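You operate a simulated robot arm through the tools that you are given. There is no shell and no other tool.

Carry out the task below with a simulated two-armed robot. There is one attempt and no reset: what you move stays moved.

## Task
Steam the bun in the steamer, then switch the steam cooker off.
Fine: Lid on, slider at buns, switch on, press start once and wait for the green lamp to go out. Leave the lid on and the other food where it is.

Only the result counts: the job must be done as asked and must still hold three seconds after the hand-in. Knocking over, shifting, dropping, spilling or breaking anything else fails it. A push-on lid holds only when it is set on centred and level and pressed home; a screw cap is set on level and turned clockwise until tight.

## Robot
Two 7-joint arms with fingered hands on one trunk that stands fixed in place. Base frame: the origin is at the foot of the trunk, x ahead of it, y to its left, z up; the work surface is at about z = 0.8. Units: m, rad, N and s.
The left shoulder is at [0.087, 0.186, 1.105], the right one opposite. With the tool pointing down near the work surface each hand reaches from about 0.42 to 0.82 m from the base axis, measured 20 degrees to its own side. Payload 3.6 kg a hand.
Tool frame (each hand has its own): the origin (TCP) lies between the finger pads and is the grasp point; the fingertips stand 0.026 m ahead of it; z points along the fingers, y is the line along which they close. The gripper opens to 0.088 m. The gripper's body begins 0.03 m behind the TCP. The gripper is a hand of 3 fingers: y runs from the thumb to the fingers, the wrist lies at [-0.017, -0.098, -0.164] in the tool frame, and closing takes about 1.5 s.
Orientation is told as [roll, pitch, yaw] about the base's x, y, z axes, in that order, counted from this pose: with the fingers straight down and the wrist toward the robot, the tool's x, y and z point along [0, 1, 0], [1, 0, 0] and [0, 0, -1] of the base frame.

## Interface
- The arms move only by the tool jog_arm. It takes "left_targets", "right_targets" or both (then of equal length, played together; a hand with none holds still); each is one flat list of numbers, 7 for each row, row after row: the closure, from 0 (fully open) to 1 (shut), then the shift along the base's x, y, z in m, then the turn, a rotation vector about the base's x, y, z in rad. In form: [grip, dx, dy, dz, ax, ay, az, grip, dx, dy, dz, ax, ay, az, ...]. A call has 1 to 20 rows; each row is the pose to reach, as a shift and turn from the pose commanded when the call began. Rows are played at 5 a second. More than 0.05 m and 0.15 rad between two rows, or a gripper value outside its range, and nothing of the call is played. A pose out of reach is approached as far as the arm can. The call stops where the force on the tool passes 60 N (or 10 N more than at its start, if that is more) or the arm is blocked; 0.2 s more then pass. The fingers move at their own pace (about 0.153 m/s each) and stop on an object; they squeeze with about 26 N. The grip force told is the motor's: it shows also when the fingers shut on nothing. Time passes only in rows, and 0.2 s behind the last, so rows that repeat a pose let the fingers close. The reply holds the time, the measured pose of the TCP, the force on the tool along the base axes, the opening and the grip force, in the units named above and with some noise, with the torque about the TCP (base axes, N m) and any sound that the robot's microphone picked up.
- Cameras (640 x 400 px; columns grow to the right, rows downward): "scene" is now at [0.2444, -0.0454, 1.0431]; the picture's right is [-0.49, -0.87, 0.00], its down [-0.01, 0.01, -1.00] and it looks along [0.87, -0.49, -0.02] (base axes); focal length 214 px, centre (320, 200). "left" rides on the left gripper at [-0.056, -0.08, -0.102] in its tool frame; the picture's right is [-0.73, -0.32, 0.60], its down [0.62, -0.67, 0.41] and it looks along [0.27, 0.68, 0.69] (tool axes); focal length 247 px, centre (320, 200). "right" rides on the right gripper at [0.056, -0.08, -0.102] in its tool frame; the picture's right is [-0.73, 0.32, -0.60], its down [-0.62, -0.67, 0.41] and it looks along [-0.27, 0.68, 0.69] (tool axes); focal length 247 px, centre (320, 200). There is no depth. A picture from a camera that has moved, and an enlarged one, comes with that camera's place and axes in the base frame and with its lens.
- capture(camera): a new picture of that camera. It takes no simulated time.
- lift_body(by): slides the trunk up (or, below 0, down) by that many m; the arms and the scene camera ride with it, the base frame stays. It gives what a move gives, with no picture.
- preshape(shape, hand): the hand has 3 fingers and takes this shape, open, in about a second: jaw (thumb against the fingers, like two jaws); tri (thumb and two fingers); tip (a fingertip pinch); poke (one finger out to press); point (the index stretched); flat (the hand flat); cup (the hand cupped); fist (a fist). The gripper value then closes the fingers along that shape, each until it touches; the sizes above hold for jaw. It gives what a move gives, with no picture.
- aim_head(pan, tilt): turns the head with the scene camera to pan (to the left, within 1.047 rad either way) and tilt (down, from -0.506 to 1.204), counted from straight ahead of the robot. It gives what a move gives.
- zoom(camera, box): a new picture of the part [left, top, right, bottom] of that camera's present view, enlarged. It takes no simulated time.
- hand_in(): hands the job in; it is judged then, once.

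Nothing tells you positions but the pictures and the camera data. Unless the task says otherwise, let go and move clear before handing in.

The tools are called as name(argument=value, ...) on one line, values as JSON. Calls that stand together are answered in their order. jog_arm: Moves the arms, as the interface text tells. Its arguments: {"type":"object","properties":{"left_targets":{"type":"array","items":{"type":"number"}},"right_targets":{"type":"array","items":{"type":"number"}}},"required":[]} The other tools are called the same way: lift_body (by) slides the trunk up or down; preshape (shape, hand) gives the hand a shape; aim_head (pan, tilt) turns the head that bears the scene camera; capture (camera) takes a picture; zoom (camera, box) takes an enlarged picture of a part of a camera's view; hand_in () hands the job in.

At the start:

```text
time_s: 0.0
left_tool_pos: [0.4673, -0.085, 1.2284]
left_tcp_rot: [-0.001, 0.001, -0.001]
left_contact_force: [0.1, -0.1, 0.3]
left_wrist_torque: [0.03, 0.01, -0.01]
left_opening: 0.0876
left_grip_force: 0.1
left_shape: jaw
right_tool_pos: [0.3717, -0.4405, 1.1658]
right_tcp_rot: [0.0, -0.001, 0.001]
right_contact_force: [0.1, 0.2, 0.0]
right_wrist_torque: [0.02, -0.02, -0.02]
right_opening: 0.0878
right_grip_force: 0.2
right_shape: jaw
trunk travel left (down, up): [-0.25, 0.507]
head pan, tilt: [-0.518, 0.016]
```

scene: 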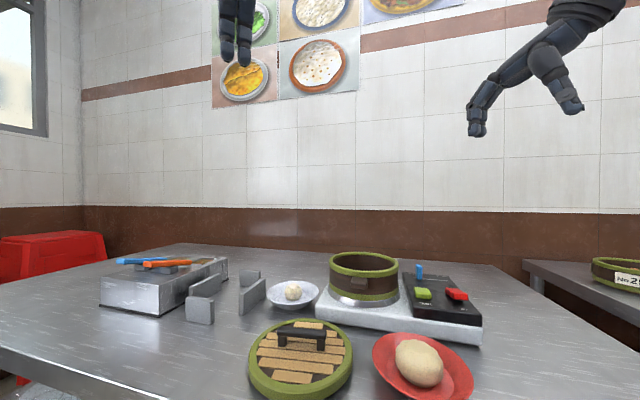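
right: 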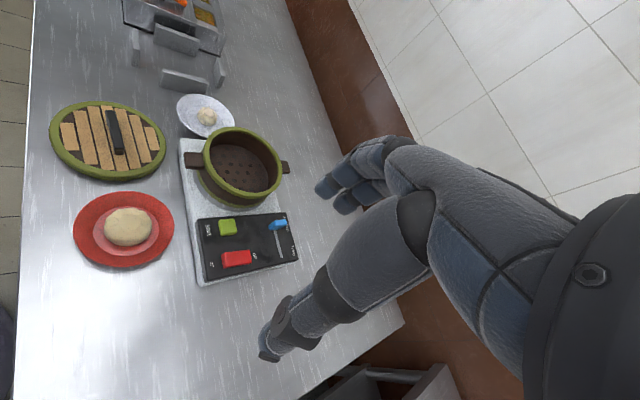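
left: 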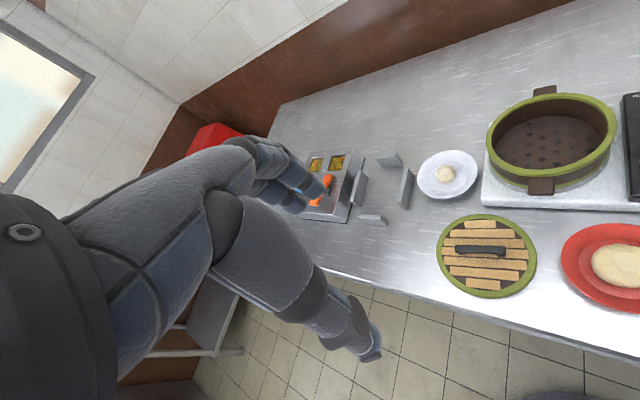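

I see a steamer base with an apparently empty basket, a bun on a red plate, a smaller item on a white plate, the lid and a control panel. I'll look closer before I move anything.

aim_head(pan=-0.5, tilt=0.6)

zoom(camera="right", box=[160, 80, 320, 300])

zoom(camera="left", box=[400, 80, 640, 320])

capture(camera="scene")

```text
time_s: 1.0
left_tool_pos: [0.4686, -0.0861, 1.2283]
left_tcp_rot: [0.0, 0.0, -0.002]
left_contact_force: [-1.6, -0.1, 0.6]
left_wrist_torque: [0.03, -0.01, -0.01]
left_opening: 0.0876
left_grip_force: 0.1
left_shape: jaw
right_tool_pos: [0.371, -0.4393, 1.1648]
right_tcp_rot: [0.0, 0.001, 0.001]
right_contact_force: [0.0, 0.0, -0.3]
right_wrist_torque: [-0.01, 0.0, -0.01]
right_opening: 0.0876
right_grip_force: 0.0
right_shape: jaw
trunk travel left (down, up): [-0.25, 0.507]
head pan, tilt: [-0.499, 0.6]
```

```text
1.82 times, centred on (240, 190) of right
camera zoom: at [0.292, -0.3833, 1.267], right [0.32, -0.73, 0.6], down [-0.67, -0.62, -0.41], along [0.68, -0.27, -0.69], focal length 449 px, centre (466, 218)
```

zoom: 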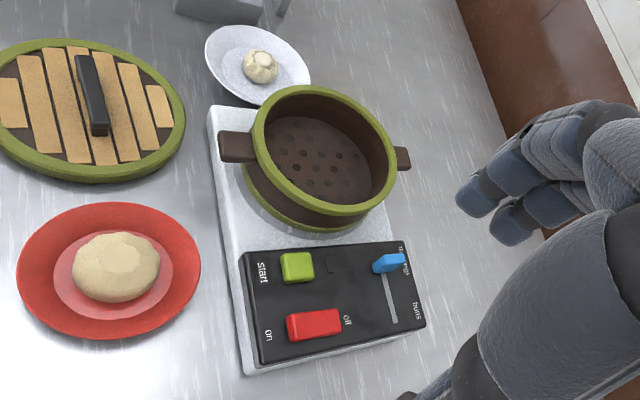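

```text
1.67 times, centred on (520, 200) of left
camera zoom: at [0.3888, -0.1432, 1.3305], right [-0.32, -0.73, -0.6], down [-0.67, 0.62, -0.41], along [0.68, 0.27, -0.69], focal length 412 px, centre (-13, 200)
```

zoom: 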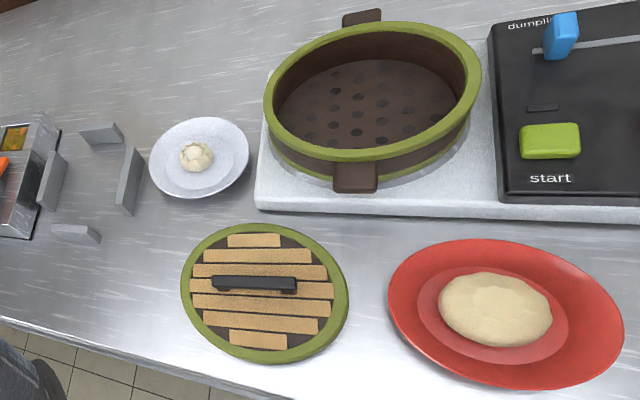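

```text
taken
camera scene: at [0.2434, -0.043, 0.9894], right [-0.48, -0.88, 0.0], down [-0.5, 0.27, -0.83], along [0.72, -0.4, -0.56], focal length 214 px, centre (320, 200)
```

scene: 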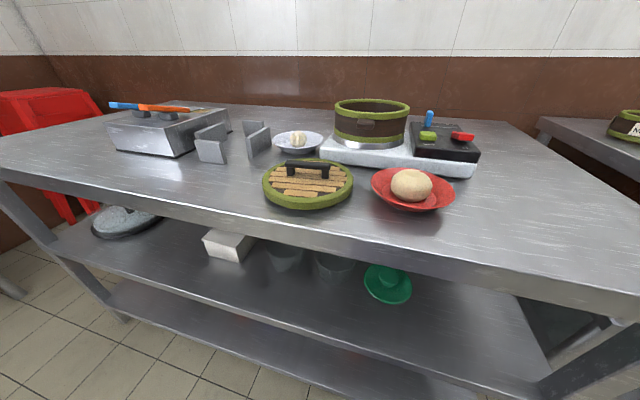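

The steamer is empty. The big bun sits on the red plate at about (0.42, -0.29), and the white plate holds a dumpling. I'll raise the trunk for a steeper view so I can measure positions.

lift_body(by=0.35)

aim_head(pan=-0.7, tilt=1.0)

capture(camera="scene")

capture(camera="left")

capture(camera="right")

```text
time_s: 4.4
left_tool_pos: [0.4682, -0.0866, 1.5785]
left_tcp_rot: [-0.002, 0.0, 0.001]
left_contact_force: [-0.2, 0.4, 0.8]
left_wrist_torque: [-0.02, -0.02, 0.05]
left_opening: 0.0875
left_grip_force: 0.1
left_shape: jaw
right_tool_pos: [0.3714, -0.4397, 1.5161]
right_tcp_rot: [0.001, 0.001, 0.0]
right_contact_force: [-0.3, 0.0, 0.5]
right_wrist_torque: [0.01, 0.0, 0.01]
right_opening: 0.0878
right_grip_force: 0.0
right_shape: jaw
trunk travel left (down, up): [-0.6, 0.157]
head pan, tilt: [-0.499, 0.6]
```

```text
time_s: 5.3
left_tool_pos: [0.4673, -0.0855, 1.5783]
left_tcp_rot: [0.0, 0.0, 0.001]
left_contact_force: [-0.4, -0.1, 0.3]
left_wrist_torque: [-0.02, -0.02, 0.0]
left_opening: 0.0879
left_grip_force: 0.0
left_shape: jaw
right_tool_pos: [0.3718, -0.4396, 1.5159]
right_tcp_rot: [0.001, 0.0, -0.002]
right_contact_force: [0.0, 0.0, -0.3]
right_wrist_torque: [-0.03, 0.0, 0.01]
right_opening: 0.0879
right_grip_force: 0.1
right_shape: jaw
trunk travel left (down, up): [-0.6, 0.157]
head pan, tilt: [-0.7, 1.0]
```

```text
taken
camera scene: at [0.1847, -0.0456, 1.3267], right [-0.64, -0.77, 0.0], down [-0.64, 0.54, -0.54], along [0.41, -0.35, -0.84], focal length 214 px, centre (320, 200)
```

scene: 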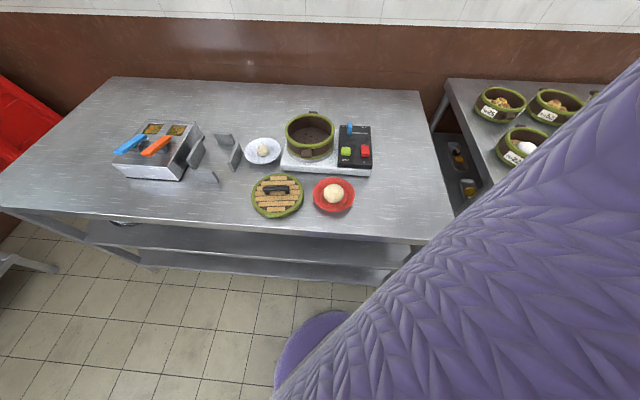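

```text
taken
camera left: at [0.3887, -0.1433, 1.6806], right [-0.32, -0.73, -0.6], down [-0.67, 0.62, -0.41], along [0.68, 0.27, -0.69], focal length 247 px, centre (320, 200)
```

left: 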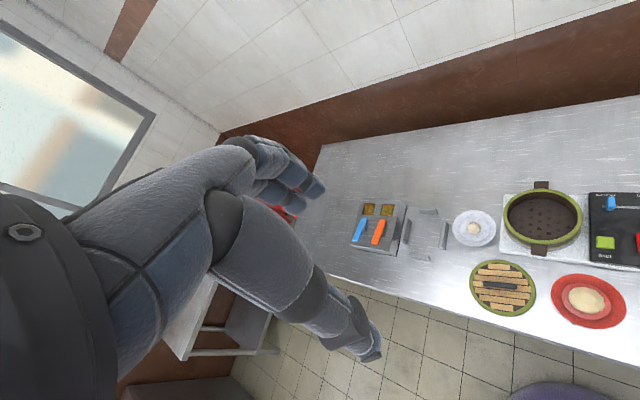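

```text
taken
camera right: at [0.2919, -0.3833, 1.6171], right [0.32, -0.73, 0.6], down [-0.66, -0.62, -0.41], along [0.68, -0.27, -0.69], focal length 247 px, centre (320, 200)
```

right: 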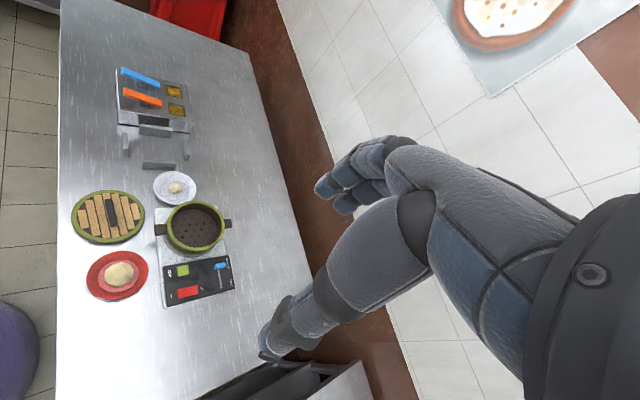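

The overhead view works. I'll zoom into all three cameras for accurate triangulation.

zoom(camera="scene", box=[230, 115, 390, 215])

zoom(camera="left", box=[440, 170, 640, 330])

zoom(camera="right", box=[60, 160, 260, 320])

```text
4.00 times, centred on (310, 165) of scene
camera zoom: at [0.1847, -0.0456, 1.3267], right [-0.64, -0.77, 0.0], down [-0.64, 0.54, -0.54], along [0.41, -0.35, -0.84], focal length 858 px, centre (360, 340)
```

zoom: 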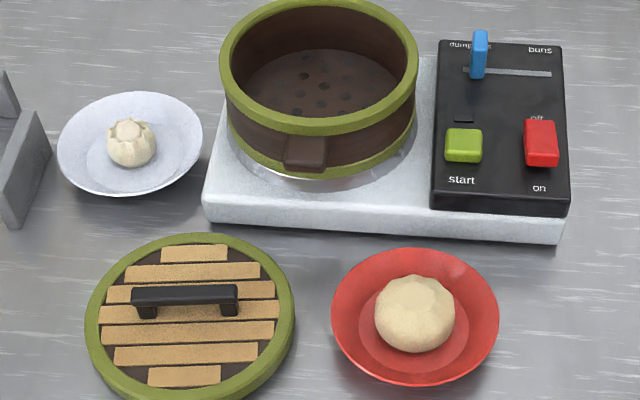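

```text
2.50 times, centred on (540, 250) of left
camera zoom: at [0.3887, -0.1433, 1.6806], right [-0.32, -0.73, -0.6], down [-0.67, 0.62, -0.41], along [0.68, 0.27, -0.69], focal length 617 px, centre (-230, 75)
```

zoom: 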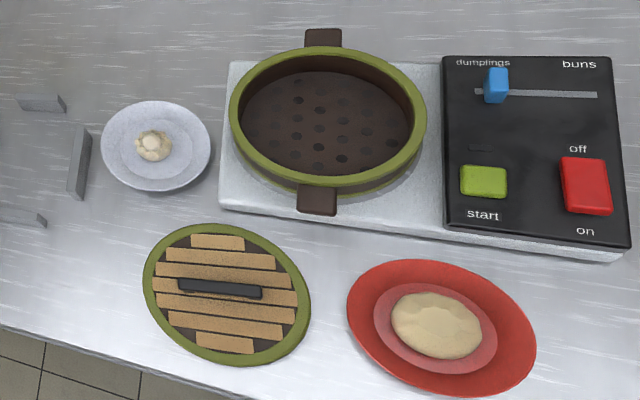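

```text
2.50 times, centred on (160, 240) of right
camera zoom: at [0.2919, -0.3833, 1.6171], right [0.32, -0.73, 0.6], down [-0.66, -0.62, -0.41], along [0.68, -0.27, -0.69], focal length 617 px, centre (720, 100)
```

zoom: 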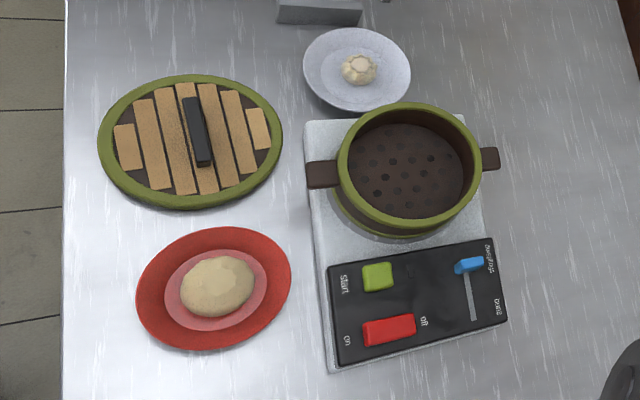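

Triangulation gives these positions:
- Bun: about (0.415, -0.289)
- Lid: about (0.526, -0.175), with its handle along about 54°
- Basket: about (0.60, -0.358), rim at z of about 0.89
- Start button: about (0.499, -0.411, 0.86)
- Switch: about (0.462, -0.457)
- Slider knob: about (0.553, -0.483)

The cooker is yawed about -45°. Next I'll lower the trunk, move the left arm aside and bring the right hand above the bun.

lift_body(by=-0.25)

jog_arm(left_targets=[0, -0.005, 0.04, 0, 0, 0, 0, 0, -0.01, 0.08, 0, 0, 0, 0, 0, -0.015, 0.12, 0, 0, 0, 0, 0, -0.02, 0.16, 0, 0, 0, 0, 0, -0.025, 0.2, 0, 0, 0, 0, 0, -0.03, 0.24, 0, 0, 0, 0, 0, -0.03, 0.26, 0, 0, 0, 0, 0, -0.03, 0.28, 0, 0, 0, 0], right_targets=[0, 0.005, 0.019, -0.035, 0, 0, 0, 0, 0.011, 0.038, -0.07, 0, 0, 0, 0, 0.016, 0.057, -0.105, 0, 0, 0, 0, 0.022, 0.076, -0.14, 0, 0, 0, 0, 0.027, 0.095, -0.175, 0, 0, 0, 0, 0.032, 0.114, -0.21, 0, 0, 0, 0, 0.038, 0.133, -0.245, 0, 0, 0, 0, 0.043, 0.151, -0.28, 0, 0, 0])

aim_head(pan=-0.6, tilt=0.75)

capture(camera="scene")

capture(camera="right")

```text
time_s: 7.9
left_tool_pos: [0.4682, -0.0858, 1.329]
left_tcp_rot: [0.0, 0.0, 0.001]
left_contact_force: [0.9, 0.4, -0.1]
left_wrist_torque: [0.0, 0.04, 0.02]
left_opening: 0.0877
left_grip_force: 0.1
left_shape: jaw
right_tool_pos: [0.3716, -0.4397, 1.2672]
right_tcp_rot: [0.0, -0.001, -0.002]
right_contact_force: [-0.8, 0.4, 0.4]
right_wrist_torque: [-0.02, 0.0, -0.01]
right_opening: 0.0877
right_grip_force: 0.1
right_shape: jaw
trunk travel left (down, up): [-0.35, 0.407]
head pan, tilt: [-0.7, 1.0]
```

```text
time_s: 9.7
left_tool_pos: [0.4382, 0.1963, 1.3275]
left_tcp_rot: [0.0, 0.001, -0.001]
left_contact_force: [-0.3, -0.3, -0.1]
left_wrist_torque: [0.0, 0.0, 0.03]
left_opening: 0.0875
left_grip_force: 0.1
left_shape: jaw
right_tool_pos: [0.4136, -0.2875, 0.9877]
right_tcp_rot: [-0.002, -0.002, -0.001]
right_contact_force: [-0.9, -0.1, 0.5]
right_wrist_torque: [0.0, 0.01, 0.0]
right_opening: 0.0877
right_grip_force: 0.0
right_shape: jaw
trunk travel left (down, up): [-0.35, 0.407]
head pan, tilt: [-0.7, 1.0]
```

```text
time_s: 10.4
left_tool_pos: [0.4389, 0.1938, 1.3286]
left_tcp_rot: [-0.001, 0.0, -0.001]
left_contact_force: [0.6, 0.5, -0.3]
left_wrist_torque: [0.02, 0.03, 0.03]
left_opening: 0.0877
left_grip_force: 0.1
left_shape: jaw
right_tool_pos: [0.4137, -0.2884, 0.9878]
right_tcp_rot: [0.001, -0.001, -0.001]
right_contact_force: [0.1, 0.1, -0.3]
right_wrist_torque: [-0.01, 0.0, 0.0]
right_opening: 0.0878
right_grip_force: 0.1
right_shape: jaw
trunk travel left (down, up): [-0.35, 0.407]
head pan, tilt: [-0.6, 0.75]
```

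```text
taken
camera scene: at [0.2181, -0.0473, 1.0849], right [-0.57, -0.82, 0.0], down [-0.56, 0.39, -0.73], along [0.6, -0.41, -0.68], focal length 214 px, centre (320, 200)
```

scene: 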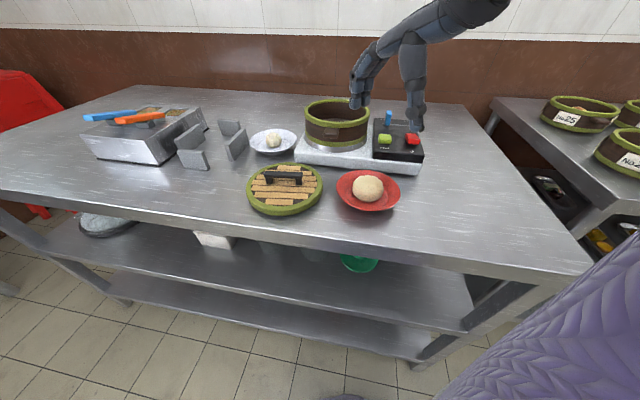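

```text
taken
camera right: at [0.3341, -0.2325, 1.0888], right [0.32, -0.73, 0.6], down [-0.66, -0.62, -0.41], along [0.68, -0.27, -0.69], focal length 247 px, centre (320, 200)
```

right: 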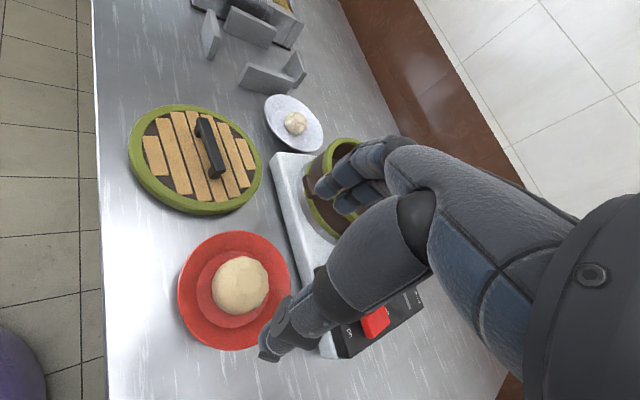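

The right hand is above the bun, and the views agree on a bun centre of about (0.420, -0.294). I'll zoom in to judge the bun and plate heights.

zoom(camera="scene", box=[310, 80, 440, 220])

zoom(camera="right", box=[160, 180, 360, 380])

capture(camera="left")

```text
2.86 times, centred on (375, 150) of scene
camera zoom: at [0.2181, -0.0473, 1.0849], right [-0.57, -0.82, 0.0], down [-0.56, 0.39, -0.73], along [0.6, -0.41, -0.68], focal length 613 px, centre (163, 343)
```

zoom: 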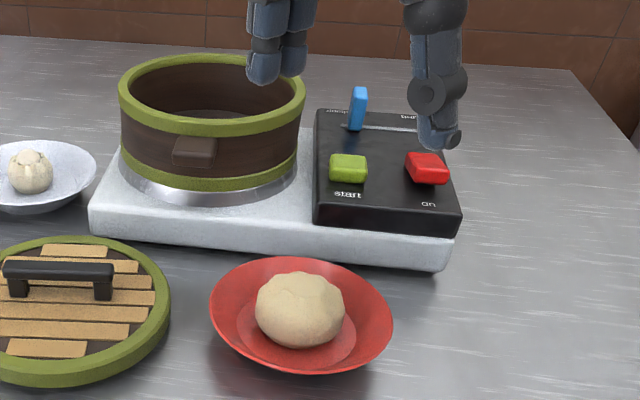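

```text
2.00 times, centred on (260, 280) of right
camera zoom: at [0.3341, -0.2325, 1.0888], right [0.32, -0.73, 0.6], down [-0.66, -0.62, -0.41], along [0.68, -0.27, -0.69], focal length 494 px, centre (440, 40)
```

zoom: 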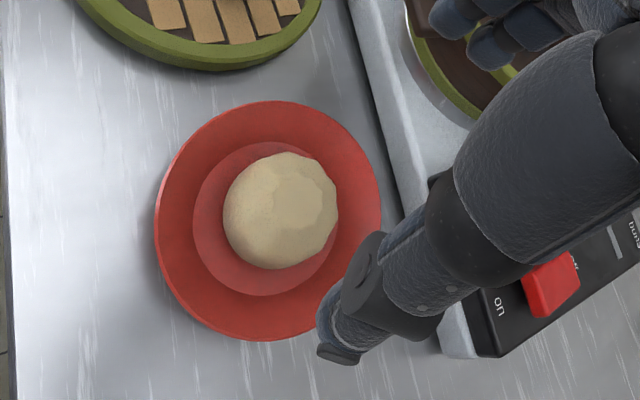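

```text
taken
camera left: at [0.3592, 0.1368, 1.4298], right [-0.32, -0.73, -0.6], down [-0.67, 0.62, -0.41], along [0.68, 0.27, -0.69], focal length 247 px, centre (320, 200)
```

left: 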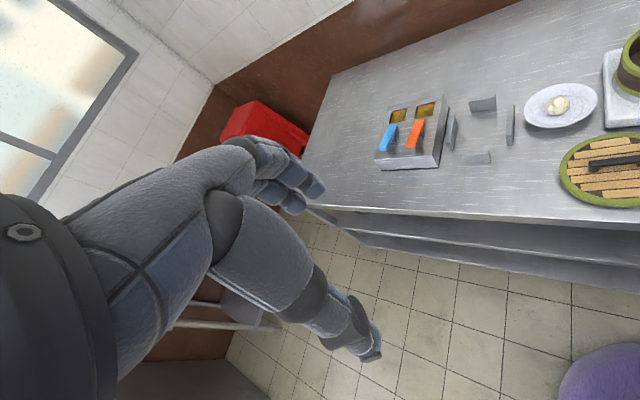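

The bun is about 56 mm wide and 46 mm tall, centred near z = 0.83. I'll preclose the hand to about 70 mm, line it up and descend partway, then check.

jog_arm(right_targets=[0.2, 0.003, -0.003, 0, 0, 0, 0, 0.2, 0.006, -0.006, -0.03, 0, 0, 0, 0.2, 0.006, -0.006, -0.06, 0, 0, 0, 0.2, 0.006, -0.006, -0.088, 0, 0, 0, 0.2, 0.006, -0.006, -0.088, 0, 0, 0])

zoom(camera="scene", box=[310, 80, 440, 220])

zoom(camera="right", box=[200, 180, 400, 380])

```text
time_s: 11.6
left_tool_pos: [0.4388, 0.1933, 1.3282]
left_tcp_rot: [-0.001, 0.0, 0.001]
left_contact_force: [0.1, -0.6, 0.2]
left_wrist_torque: [0.0, -0.04, 0.01]
left_opening: 0.0878
left_grip_force: 0.0
left_shape: jaw
right_tool_pos: [0.4195, -0.2949, 0.8983]
right_tcp_rot: [-0.002, 0.001, 0.0]
right_contact_force: [-0.1, 0.1, -0.7]
right_wrist_torque: [0.01, 0.0, -0.02]
right_opening: 0.0705
right_grip_force: 0.1
right_shape: jaw
trunk travel left (down, up): [-0.35, 0.407]
head pan, tilt: [-0.6, 0.75]
```

```text
2.86 times, centred on (375, 150) of scene
camera zoom: at [0.2181, -0.0474, 1.085], right [-0.56, -0.83, 0.0], down [-0.56, 0.39, -0.73], along [0.6, -0.41, -0.68], focal length 613 px, centre (163, 343)
```

zoom: 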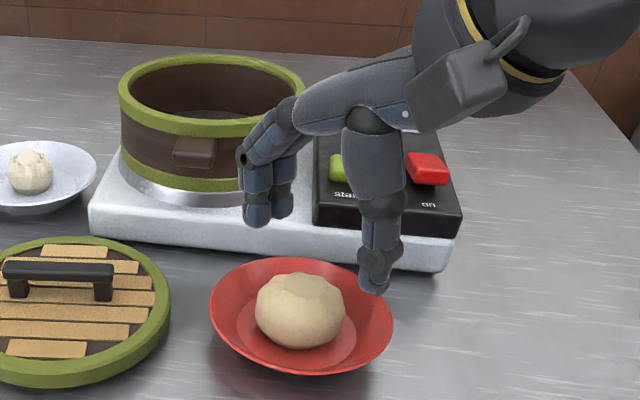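

```text
2.00 times, centred on (300, 280) of right
camera zoom: at [0.3405, -0.2389, 0.9993], right [0.32, -0.73, 0.6], down [-0.67, -0.62, -0.41], along [0.68, -0.27, -0.69], focal length 494 px, centre (360, 40)
```

zoom: 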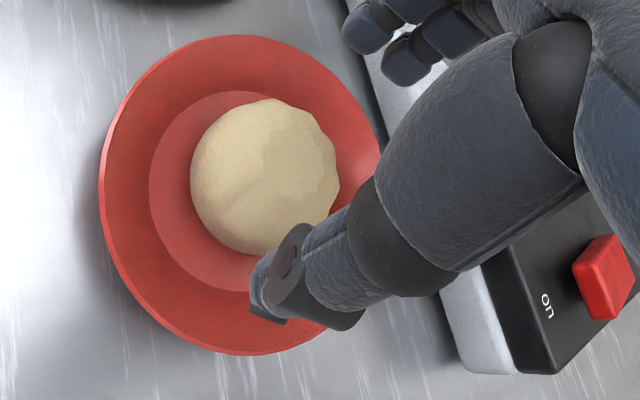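

The hand is well centred over the bun. I'll descend to about z = 0.844 and check.

jog_arm(right_targets=[0.2, 0.0005, 0.001, -0.02, 0, 0, 0, 0.2, 0.0005, 0.001, -0.035, 0, 0, 0, 0.2, 0.0005, 0.001, -0.046, 0, 0, 0, 0.2, 0.0005, 0.001, -0.055, 0, 0, 0])

zoom(camera="scene", box=[310, 80, 440, 220])

zoom(camera="right", box=[200, 180, 400, 380])

```text
time_s: 12.6
left_tool_pos: [0.4385, 0.1953, 1.3277]
left_tcp_rot: [0.002, 0.001, -0.001]
left_contact_force: [-0.2, -0.6, 0.0]
left_wrist_torque: [0.0, -0.02, -0.01]
left_opening: 0.0881
left_grip_force: 0.1
left_shape: jaw
right_tool_pos: [0.4209, -0.2932, 0.845]
right_tcp_rot: [-0.001, -0.005, 0.0]
right_contact_force: [1.8, -1.0, 6.0]
right_wrist_torque: [0.05, 0.17, 0.02]
right_opening: 0.0688
right_grip_force: 0.1
right_shape: jaw
trunk travel left (down, up): [-0.35, 0.407]
head pan, tilt: [-0.6, 0.75]
```

```text
2.86 times, centred on (375, 150) of scene
camera zoom: at [0.2178, -0.0472, 1.0852], right [-0.56, -0.83, 0.0], down [-0.56, 0.39, -0.73], along [0.6, -0.41, -0.68], focal length 613 px, centre (163, 343)
```

zoom: 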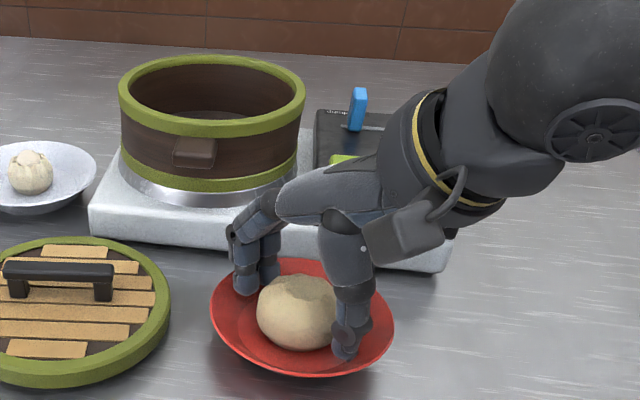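

```text
2.00 times, centred on (300, 280) of right
camera zoom: at [0.3414, -0.2372, 0.9454], right [0.32, -0.73, 0.6], down [-0.66, -0.62, -0.41], along [0.68, -0.27, -0.68], focal length 494 px, centre (360, 40)
```

zoom: 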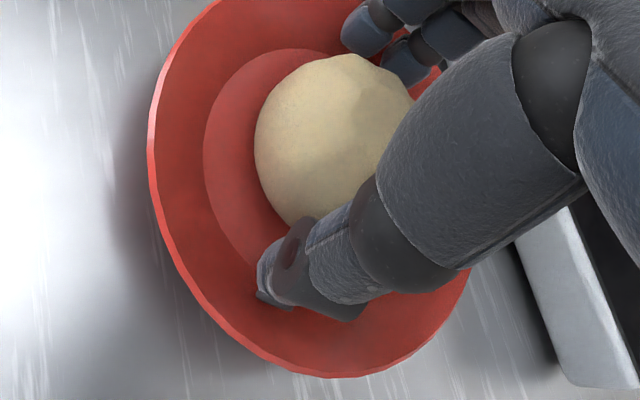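

The fingertips are just touching the plate at 6 N, so I'll back off 4 mm, then close.

jog_arm(right_targets=[0.2, 0, 0, 0.005, 0, 0, 0, 0.4, 0, 0, 0.005, 0, 0, 0, 0.6, 0, 0, 0.005, 0, 0, 0, 0.7, 0, 0, 0.005, 0, 0, 0, 0.7, 0, 0, 0.005, 0, 0, 0, 0.7, 0, 0, 0.005, 0, 0, 0])

zoom(camera="scene", box=[310, 80, 440, 220])

```text
time_s: 14.0
left_tool_pos: [0.4396, 0.1956, 1.3275]
left_tcp_rot: [0.0, 0.001, 0.0]
left_contact_force: [0.0, -0.6, 0.0]
left_wrist_torque: [0.01, -0.03, 0.01]
left_opening: 0.0877
left_grip_force: 0.0
left_shape: jaw
right_tool_pos: [0.4215, -0.2942, 0.8486]
right_tcp_rot: [0.001, 0.0, 0.0]
right_contact_force: [0.5, 0.3, 0.2]
right_wrist_torque: [0.03, -0.02, -0.01]
right_opening: 0.0434
right_grip_force: 25.9
right_shape: jaw
trunk travel left (down, up): [-0.35, 0.407]
head pan, tilt: [-0.6, 0.75]
```

```text
2.86 times, centred on (375, 150) of scene
camera zoom: at [0.2181, -0.0475, 1.085], right [-0.56, -0.83, 0.0], down [-0.56, 0.39, -0.73], along [0.6, -0.41, -0.68], focal length 613 px, centre (163, 343)
```

zoom: 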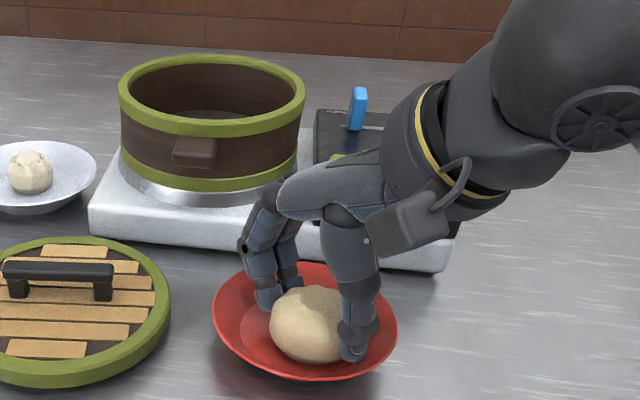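

The grip is firm at 25.9 N. I'll lift gently and check.

jog_arm(right_targets=[0.7, 0, 0, 0.01, 0, 0, 0, 0.7, 0, 0, 0.025, 0, 0, 0, 0.7, 0, 0, 0.045, 0, 0, 0])

zoom(camera="scene", box=[310, 80, 440, 220])

zoom(camera="right", box=[200, 180, 400, 380])

```text
time_s: 14.8
left_tool_pos: [0.4385, 0.193, 1.3276]
left_tcp_rot: [-0.001, 0.0, -0.002]
left_contact_force: [0.1, -1.1, 1.3]
left_wrist_torque: [-0.01, -0.01, 0.02]
left_opening: 0.0877
left_grip_force: 0.0
left_shape: jaw
right_tool_pos: [0.4223, -0.2928, 0.8933]
right_tcp_rot: [0.001, 0.001, -0.001]
right_contact_force: [1.0, -0.1, 0.8]
right_wrist_torque: [-0.04, 0.0, 0.03]
right_opening: 0.0435
right_grip_force: 26.1
right_shape: jaw
trunk travel left (down, up): [-0.35, 0.407]
head pan, tilt: [-0.6, 0.75]
```

```text
2.86 times, centred on (375, 150) of scene
camera zoom: at [0.2181, -0.0474, 1.085], right [-0.56, -0.83, 0.0], down [-0.56, 0.39, -0.73], along [0.6, -0.41, -0.68], focal length 613 px, centre (163, 343)
```

zoom: 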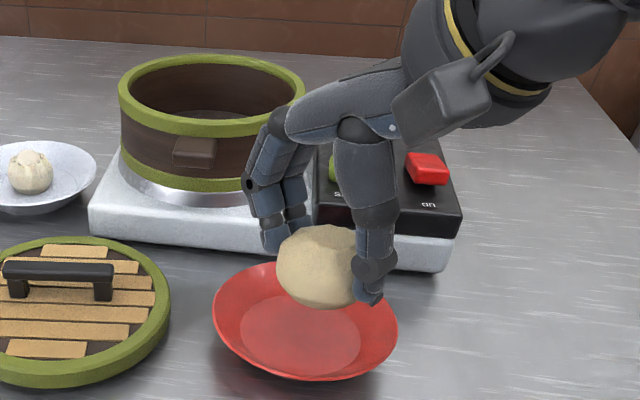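

```text
2.00 times, centred on (300, 280) of right
camera zoom: at [0.3422, -0.2363, 0.9946], right [0.32, -0.73, 0.6], down [-0.66, -0.62, -0.41], along [0.68, -0.27, -0.69], focal length 494 px, centre (360, 40)
```

zoom: 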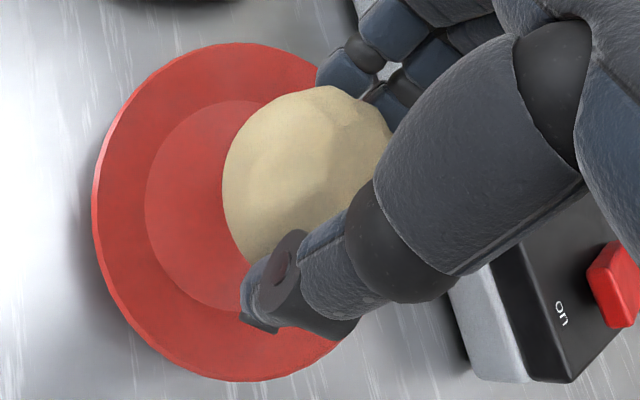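

The bun is held, sitting slightly toward the thumb, and the plate is empty. Next I'll raise it, carry it over the basket and check alignment.

jog_arm(right_targets=[0.7, 0, 0, 0.045, 0, 0, 0, 0.7, 0, 0, 0.09, 0, 0, 0, 0.7, 0.037, -0.012, 0.1, 0, 0, 0, 0.7, 0.074, -0.024, 0.1, 0, 0, 0, 0.7, 0.111, -0.036, 0.1, 0, 0, 0, 0.7, 0.148, -0.049, 0.1, 0, 0, 0, 0.7, 0.183, -0.061, 0.1, 0, 0, 0, 0.7, 0.183, -0.061, 0.1, 0, 0, 0])

capture(camera="scene")

zoom(camera="scene", box=[290, 40, 420, 180])

capture(camera="right")

```text
time_s: 16.6
left_tool_pos: [0.4374, 0.1952, 1.3269]
left_tcp_rot: [0.0, 0.0, 0.0]
left_contact_force: [0.3, -0.1, 0.7]
left_wrist_torque: [0.02, -0.02, -0.01]
left_opening: 0.0876
left_grip_force: 0.2
left_shape: jaw
right_tool_pos: [0.6045, -0.3545, 0.9904]
right_tcp_rot: [-0.001, 0.001, 0.0]
right_contact_force: [-0.4, 0.5, 0.2]
right_wrist_torque: [-0.01, -0.01, -0.01]
right_opening: 0.0436
right_grip_force: 26.2
right_shape: jaw
trunk travel left (down, up): [-0.35, 0.407]
head pan, tilt: [-0.6, 0.75]
```

```text
taken
camera scene: at [0.2178, -0.0475, 1.0851], right [-0.56, -0.83, 0.0], down [-0.56, 0.39, -0.73], along [0.6, -0.41, -0.68], focal length 214 px, centre (320, 200)
```

scene: 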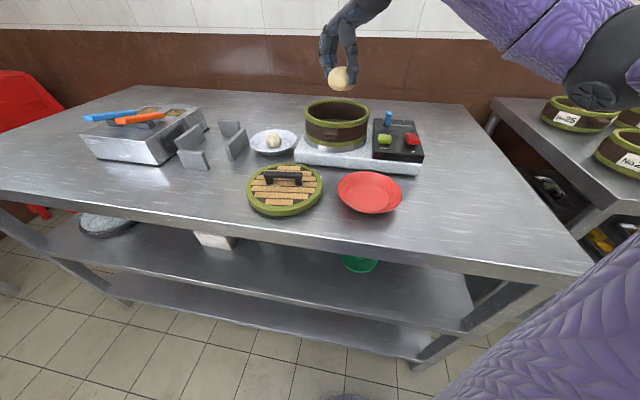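

```text
2.86 times, centred on (355, 110) of scene
camera zoom: at [0.2178, -0.0475, 1.0851], right [-0.56, -0.83, 0.0], down [-0.56, 0.39, -0.73], along [0.6, -0.41, -0.68], focal length 613 px, centre (220, 457)
```

zoom: 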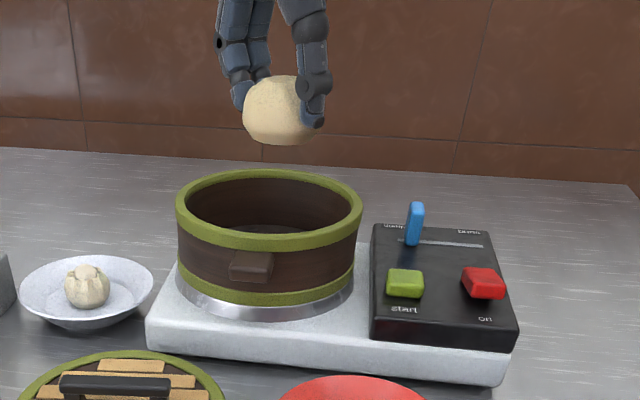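

```text
taken
camera right: at [0.5252, -0.2994, 1.0919], right [0.32, -0.73, 0.6], down [-0.66, -0.62, -0.41], along [0.68, -0.27, -0.69], focal length 247 px, centre (320, 200)
```

right: 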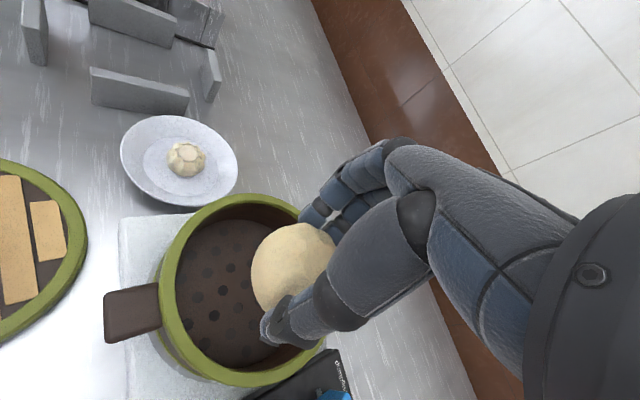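

The bun is over the basket centre at about (0.593, -0.352) to within a few millimetres. I'll lower it in.

jog_arm(right_targets=[0.7, -0.001, 0, -0.03, 0, 0, 0, 0.7, -0.001, 0, -0.055, 0, 0, 0, 0.7, -0.001, 0, -0.075, 0, 0, 0, 0.7, -0.001, 0, -0.08, 0, 0, 0])

zoom(camera="scene", box=[290, 40, 420, 180])

capture(camera="right")

```text
time_s: 17.6
left_tool_pos: [0.4385, 0.1938, 1.3283]
left_tcp_rot: [0.0, 0.0, 0.001]
left_contact_force: [-0.5, 0.2, -0.3]
left_wrist_torque: [0.01, 0.03, 0.0]
left_opening: 0.0875
left_grip_force: 0.0
left_shape: jaw
right_tool_pos: [0.6018, -0.3554, 0.9108]
right_tcp_rot: [0.0, -0.001, 0.0]
right_contact_force: [0.0, -0.5, 0.2]
right_wrist_torque: [-0.03, -0.02, 0.01]
right_opening: 0.0434
right_grip_force: 25.8
right_shape: jaw
trunk travel left (down, up): [-0.35, 0.407]
head pan, tilt: [-0.6, 0.75]
```

```text
2.86 times, centred on (355, 110) of scene
camera zoom: at [0.2182, -0.0474, 1.085], right [-0.56, -0.83, 0.0], down [-0.56, 0.39, -0.73], along [0.6, -0.41, -0.68], focal length 613 px, centre (220, 457)
```

zoom: 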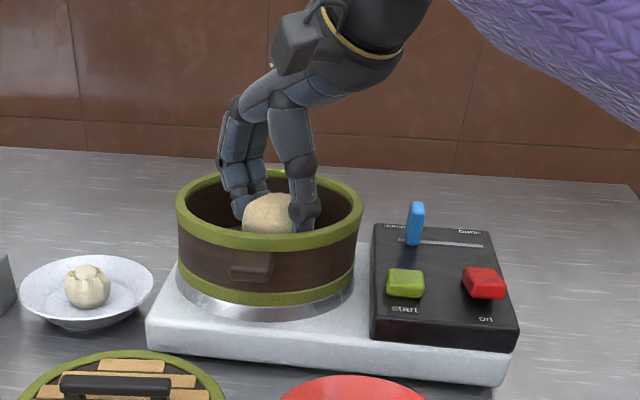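

```text
taken
camera right: at [0.5228, -0.2987, 1.0125], right [0.32, -0.73, 0.6], down [-0.66, -0.62, -0.41], along [0.68, -0.27, -0.69], focal length 247 px, centre (320, 200)
```

right: 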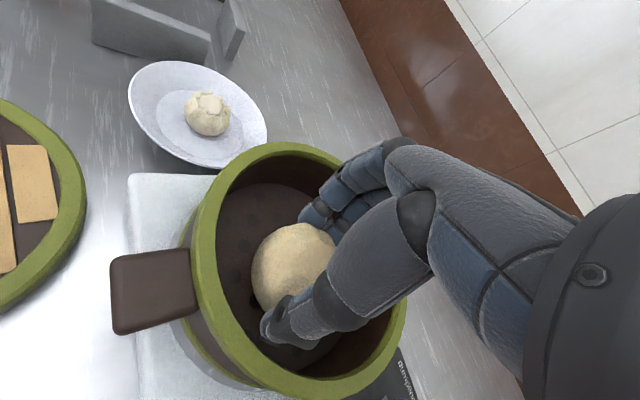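

Everything is inside the basket and clear of its walls. I'll continue down in small steps to find the floor.

jog_arm(right_targets=[0.7, -0.001, 0.001, -0.006, 0, 0, 0, 0.7, -0.001, 0.001, -0.012, 0, 0, 0])

jog_arm(right_targets=[0.7, 0, 0, -0.003, 0, 0, 0, 0.7, 0, 0, -0.006, 0, 0, 0])

zoom(camera="scene", box=[290, 40, 420, 180])

```text
time_s: 18.2
left_tool_pos: [0.4387, 0.1931, 1.3285]
left_tcp_rot: [0.0, -0.001, -0.001]
left_contact_force: [-0.4, -0.2, -0.1]
left_wrist_torque: [0.02, 0.01, 0.0]
left_opening: 0.0875
left_grip_force: 0.1
left_shape: jaw
right_tool_pos: [0.602, -0.3528, 0.9005]
right_tcp_rot: [0.001, 0.001, -0.001]
right_contact_force: [0.4, 0.9, -1.7]
right_wrist_torque: [0.03, 0.0, 0.01]
right_opening: 0.0435
right_grip_force: 26.2
right_shape: jaw
trunk travel left (down, up): [-0.35, 0.407]
head pan, tilt: [-0.6, 0.75]
```

```text
time_s: 18.8
left_tool_pos: [0.4379, 0.1949, 1.3279]
left_tcp_rot: [0.0, 0.0, -0.001]
left_contact_force: [-0.2, 0.2, 0.0]
left_wrist_torque: [0.01, 0.03, -0.03]
left_opening: 0.0876
left_grip_force: 0.1
left_shape: jaw
right_tool_pos: [0.6024, -0.3529, 0.895]
right_tcp_rot: [0.0, 0.0, -0.001]
right_contact_force: [0.2, 0.7, -0.8]
right_wrist_torque: [-0.02, -0.01, 0.02]
right_opening: 0.0433
right_grip_force: 26.0
right_shape: jaw
trunk travel left (down, up): [-0.35, 0.407]
head pan, tilt: [-0.6, 0.75]
```

```text
2.86 times, centred on (355, 110) of scene
camera zoom: at [0.2182, -0.0474, 1.085], right [-0.56, -0.83, 0.0], down [-0.56, 0.39, -0.73], along [0.6, -0.41, -0.68], focal length 613 px, centre (220, 457)
```

zoom: 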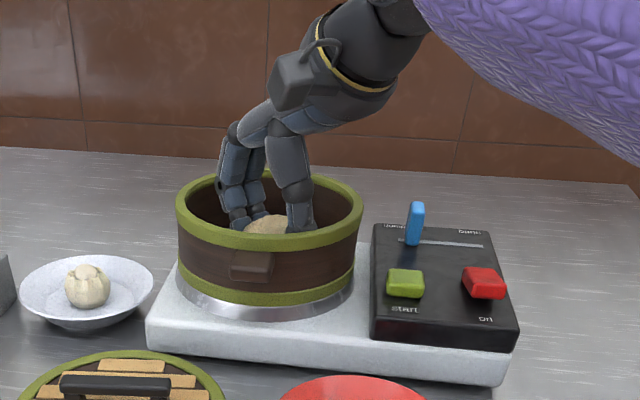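

jog_arm(right_targets=[0.7, 0, 0, -0.003, 0, 0, 0, 0.7, 0, 0, -0.006, 0, 0, 0])

jog_arm(right_targets=[0.7, 0, 0, -0.003, 0, 0, 0, 0.7, 0, 0, -0.005, 0, 0, 0])

zoom(camera="scene", box=[290, 40, 420, 180])

capture(camera="right")

```text
time_s: 19.4
left_tool_pos: [0.4373, 0.194, 1.3285]
left_tcp_rot: [0.001, -0.001, 0.0]
left_contact_force: [-0.6, -0.4, 0.7]
left_wrist_torque: [0.03, -0.05, -0.02]
left_opening: 0.0879
left_grip_force: 0.1
left_shape: jaw
right_tool_pos: [0.6018, -0.3541, 0.8925]
right_tcp_rot: [-0.001, -0.004, 0.001]
right_contact_force: [-1.4, 0.0, 11.1]
right_wrist_torque: [-0.01, 0.14, 0.01]
right_opening: 0.0436
right_grip_force: 25.9
right_shape: jaw
trunk travel left (down, up): [-0.35, 0.407]
head pan, tilt: [-0.6, 0.75]
```

```text
time_s: 20.0
left_tool_pos: [0.4356, 0.1952, 1.3292]
left_tcp_rot: [-0.003, -0.003, 0.0]
left_contact_force: [0.4, 0.0, -0.3]
left_wrist_torque: [0.03, 0.02, -0.03]
left_opening: 0.0878
left_grip_force: 0.0
left_shape: jaw
right_tool_pos: [0.604, -0.3538, 0.8908]
right_tcp_rot: [0.001, -0.014, 0.001]
right_contact_force: [0.2, -1.1, 29.2]
right_wrist_torque: [-0.09, 0.48, 0.03]
right_opening: 0.044
right_grip_force: 26.3
right_shape: jaw
trunk travel left (down, up): [-0.35, 0.407]
head pan, tilt: [-0.6, 0.75]
```

```text
2.86 times, centred on (355, 110) of scene
camera zoom: at [0.2159, -0.0462, 1.0859], right [-0.56, -0.83, 0.0], down [-0.56, 0.38, -0.73], along [0.6, -0.41, -0.68], focal length 613 px, centre (220, 457)
```

zoom: 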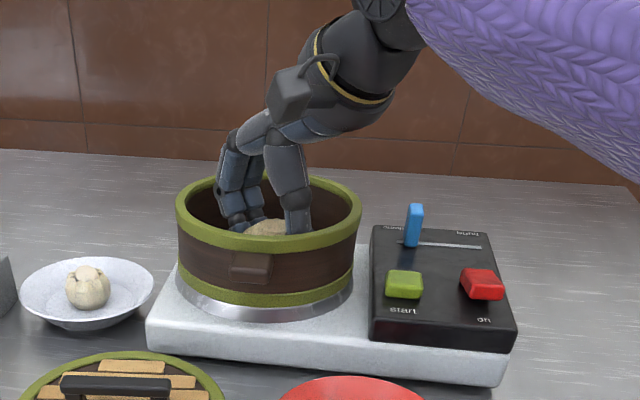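

```text
taken
camera right: at [0.5219, -0.297, 0.9907], right [0.31, -0.73, 0.6], down [-0.66, -0.62, -0.42], along [0.68, -0.27, -0.68], focal length 247 px, centre (320, 200)
```

right: 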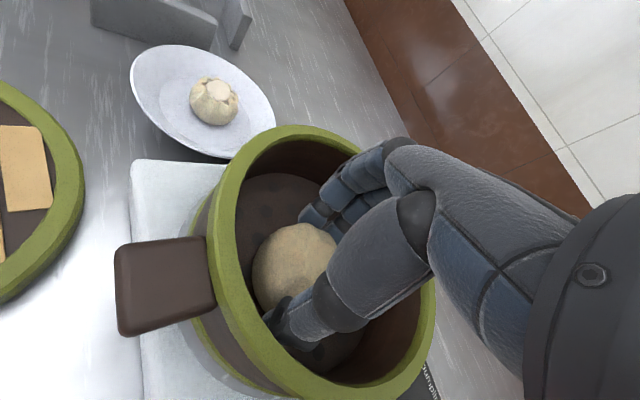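

The bun is on the floor. I'll ease up to take the load off, then open gently and withdraw.

jog_arm(right_targets=[0.7, 0, 0, 0.006, 0, 0, 0, 0.5, 0, 0, 0.006, 0, 0, 0, 0.4, 0, 0, 0.006, 0, 0, 0, 0.25, 0, 0, 0.006, 0, 0, 0, 0.2, 0, 0, 0.006, 0, 0, 0, 0.2, 0, 0, 0.006, 0, 0, 0])

jog_arm(right_targets=[0.2, 0, 0, 0.02, 0, 0, 0, 0.2, 0, 0, 0.05, 0, 0, 0, 0.2, 0, 0, 0.095, 0, 0, 0, 0.2, 0, 0, 0.14, 0, 0, 0])

zoom(camera="scene", box=[290, 40, 420, 180])

capture(camera="right")

```text
time_s: 21.4
left_tool_pos: [0.4394, 0.1936, 1.3285]
left_tcp_rot: [-0.001, 0.001, 0.0]
left_contact_force: [-0.3, 0.7, -0.2]
left_wrist_torque: [0.04, -0.02, 0.0]
left_opening: 0.0877
left_grip_force: 0.1
left_shape: jaw
right_tool_pos: [0.6041, -0.3547, 0.8895]
right_tcp_rot: [-0.002, 0.001, 0.0]
right_contact_force: [-1.2, 0.2, 0.1]
right_wrist_torque: [-0.01, 0.02, -0.02]
right_opening: 0.0701
right_grip_force: 0.0
right_shape: jaw
trunk travel left (down, up): [-0.35, 0.407]
head pan, tilt: [-0.6, 0.75]
```

```text
time_s: 22.4
left_tool_pos: [0.4387, 0.1942, 1.328]
left_tcp_rot: [0.0, 0.0, 0.0]
left_contact_force: [0.4, 0.6, 0.7]
left_wrist_torque: [-0.05, -0.05, 0.03]
left_opening: 0.0876
left_grip_force: 0.1
left_shape: jaw
right_tool_pos: [0.603, -0.356, 1.0316]
right_tcp_rot: [-0.001, 0.002, 0.0]
right_contact_force: [0.3, 0.6, 0.2]
right_wrist_torque: [0.03, 0.0, 0.01]
right_opening: 0.0702
right_grip_force: 0.0
right_shape: jaw
trunk travel left (down, up): [-0.35, 0.407]
head pan, tilt: [-0.6, 0.75]
```

```text
2.86 times, centred on (355, 110) of scene
camera zoom: at [0.218, -0.0472, 1.085], right [-0.56, -0.83, 0.0], down [-0.56, 0.39, -0.73], along [0.6, -0.41, -0.68], focal length 613 px, centre (220, 457)
```

zoom: 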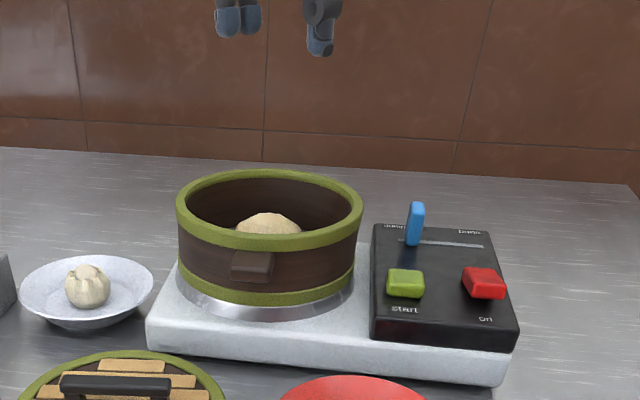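

```text
taken
camera right: at [0.5229, -0.2984, 1.1331], right [0.32, -0.73, 0.6], down [-0.67, -0.62, -0.41], along [0.68, -0.27, -0.69], focal length 247 px, centre (320, 200)
```

right: 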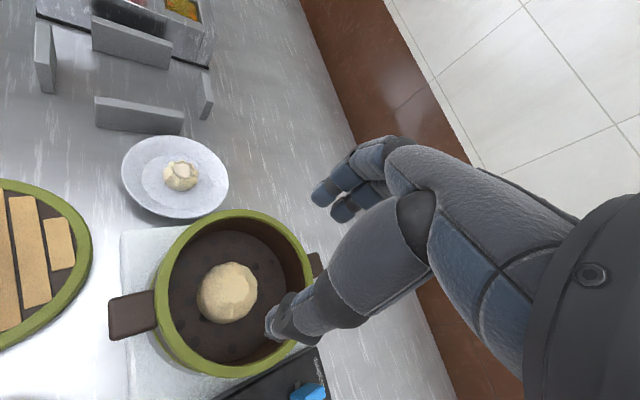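

The bun rests upright and central in the basket. Next is the lid: I'll turn the right hand about -0.62 rad so it closes across the handle, and move above it.

jog_arm(right_targets=[0.2, -0.011, 0.026, 0, 0, 0, -0.09, 0.2, -0.022, 0.052, 0, 0, 0, -0.18, 0.2, -0.033, 0.077, 0, 0, 0, -0.27, 0.2, -0.044, 0.103, 0, 0, 0, -0.36, 0.2, -0.055, 0.129, -0.01, 0, 0, -0.45, 0.2, -0.066, 0.155, -0.03, 0, 0, -0.54, 0.2, -0.0775, 0.1805, -0.05, 0, 0, -0.62, 0.2, -0.0775, 0.1805, -0.07, 0, 0, -0.62])

aim_head(pan=-0.35, tilt=0.75)

capture(camera="scene")

capture(camera="right")

capture(camera="left")

```text
time_s: 24.2
left_tool_pos: [0.4395, 0.1948, 1.3284]
left_tcp_rot: [-0.002, 0.0, -0.001]
left_contact_force: [0.2, 0.1, 0.3]
left_wrist_torque: [-0.03, -0.01, -0.03]
left_opening: 0.0876
left_grip_force: 0.1
left_shape: jaw
right_tool_pos: [0.5236, -0.1721, 0.9601]
right_tcp_rot: [-0.003, 0.0, -0.621]
right_contact_force: [0.5, 0.5, -1.1]
right_wrist_torque: [0.01, 0.0, 0.01]
right_opening: 0.0701
right_grip_force: 0.1
right_shape: jaw
trunk travel left (down, up): [-0.35, 0.407]
head pan, tilt: [-0.6, 0.75]
```

```text
time_s: 25.0
left_tool_pos: [0.4375, 0.1957, 1.3288]
left_tcp_rot: [0.001, 0.0, 0.0]
left_contact_force: [-0.1, -0.1, 0.8]
left_wrist_torque: [-0.02, -0.01, 0.0]
left_opening: 0.0877
left_grip_force: 0.0
left_shape: jaw
right_tool_pos: [0.5236, -0.1737, 0.9597]
right_tcp_rot: [0.001, 0.001, -0.619]
right_contact_force: [-0.4, -0.1, 0.1]
right_wrist_torque: [0.01, 0.03, -0.02]
right_opening: 0.0699
right_grip_force: 0.0
right_shape: jaw
trunk travel left (down, up): [-0.35, 0.407]
head pan, tilt: [-0.351, 0.75]
```

```text
taken
camera scene: at [0.2275, -0.0291, 1.085], right [-0.34, -0.94, 0.0], down [-0.64, 0.23, -0.73], along [0.69, -0.25, -0.68], focal length 214 px, centre (320, 200)
```

scene: 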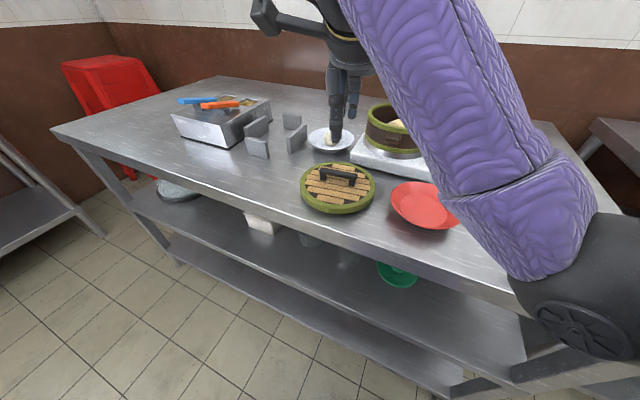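

```text
taken
camera right: at [0.492, -0.0812, 1.0614], right [-0.17, -0.78, 0.6], down [-0.9, -0.12, -0.41], along [0.39, -0.61, -0.69], focal length 247 px, centre (320, 200)
```

right: 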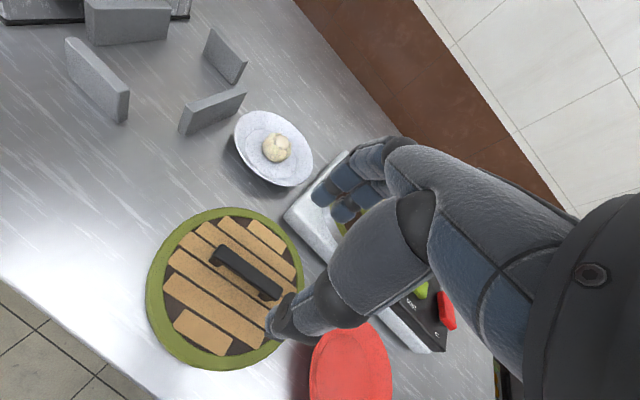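

```text
taken
camera left: at [0.3592, 0.1367, 1.4298], right [-0.32, -0.73, -0.6], down [-0.67, 0.62, -0.41], along [0.68, 0.27, -0.69], focal length 247 px, centre (320, 200)
```

left: 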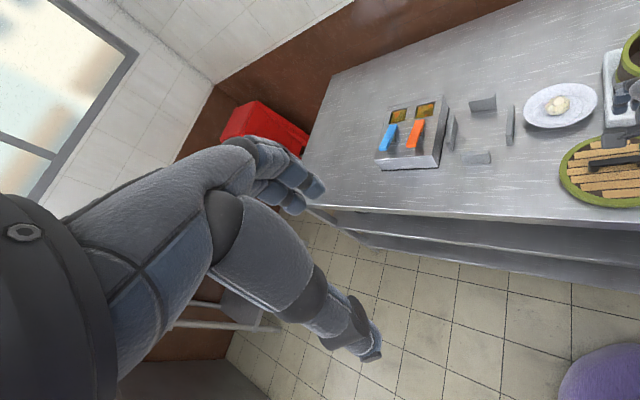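

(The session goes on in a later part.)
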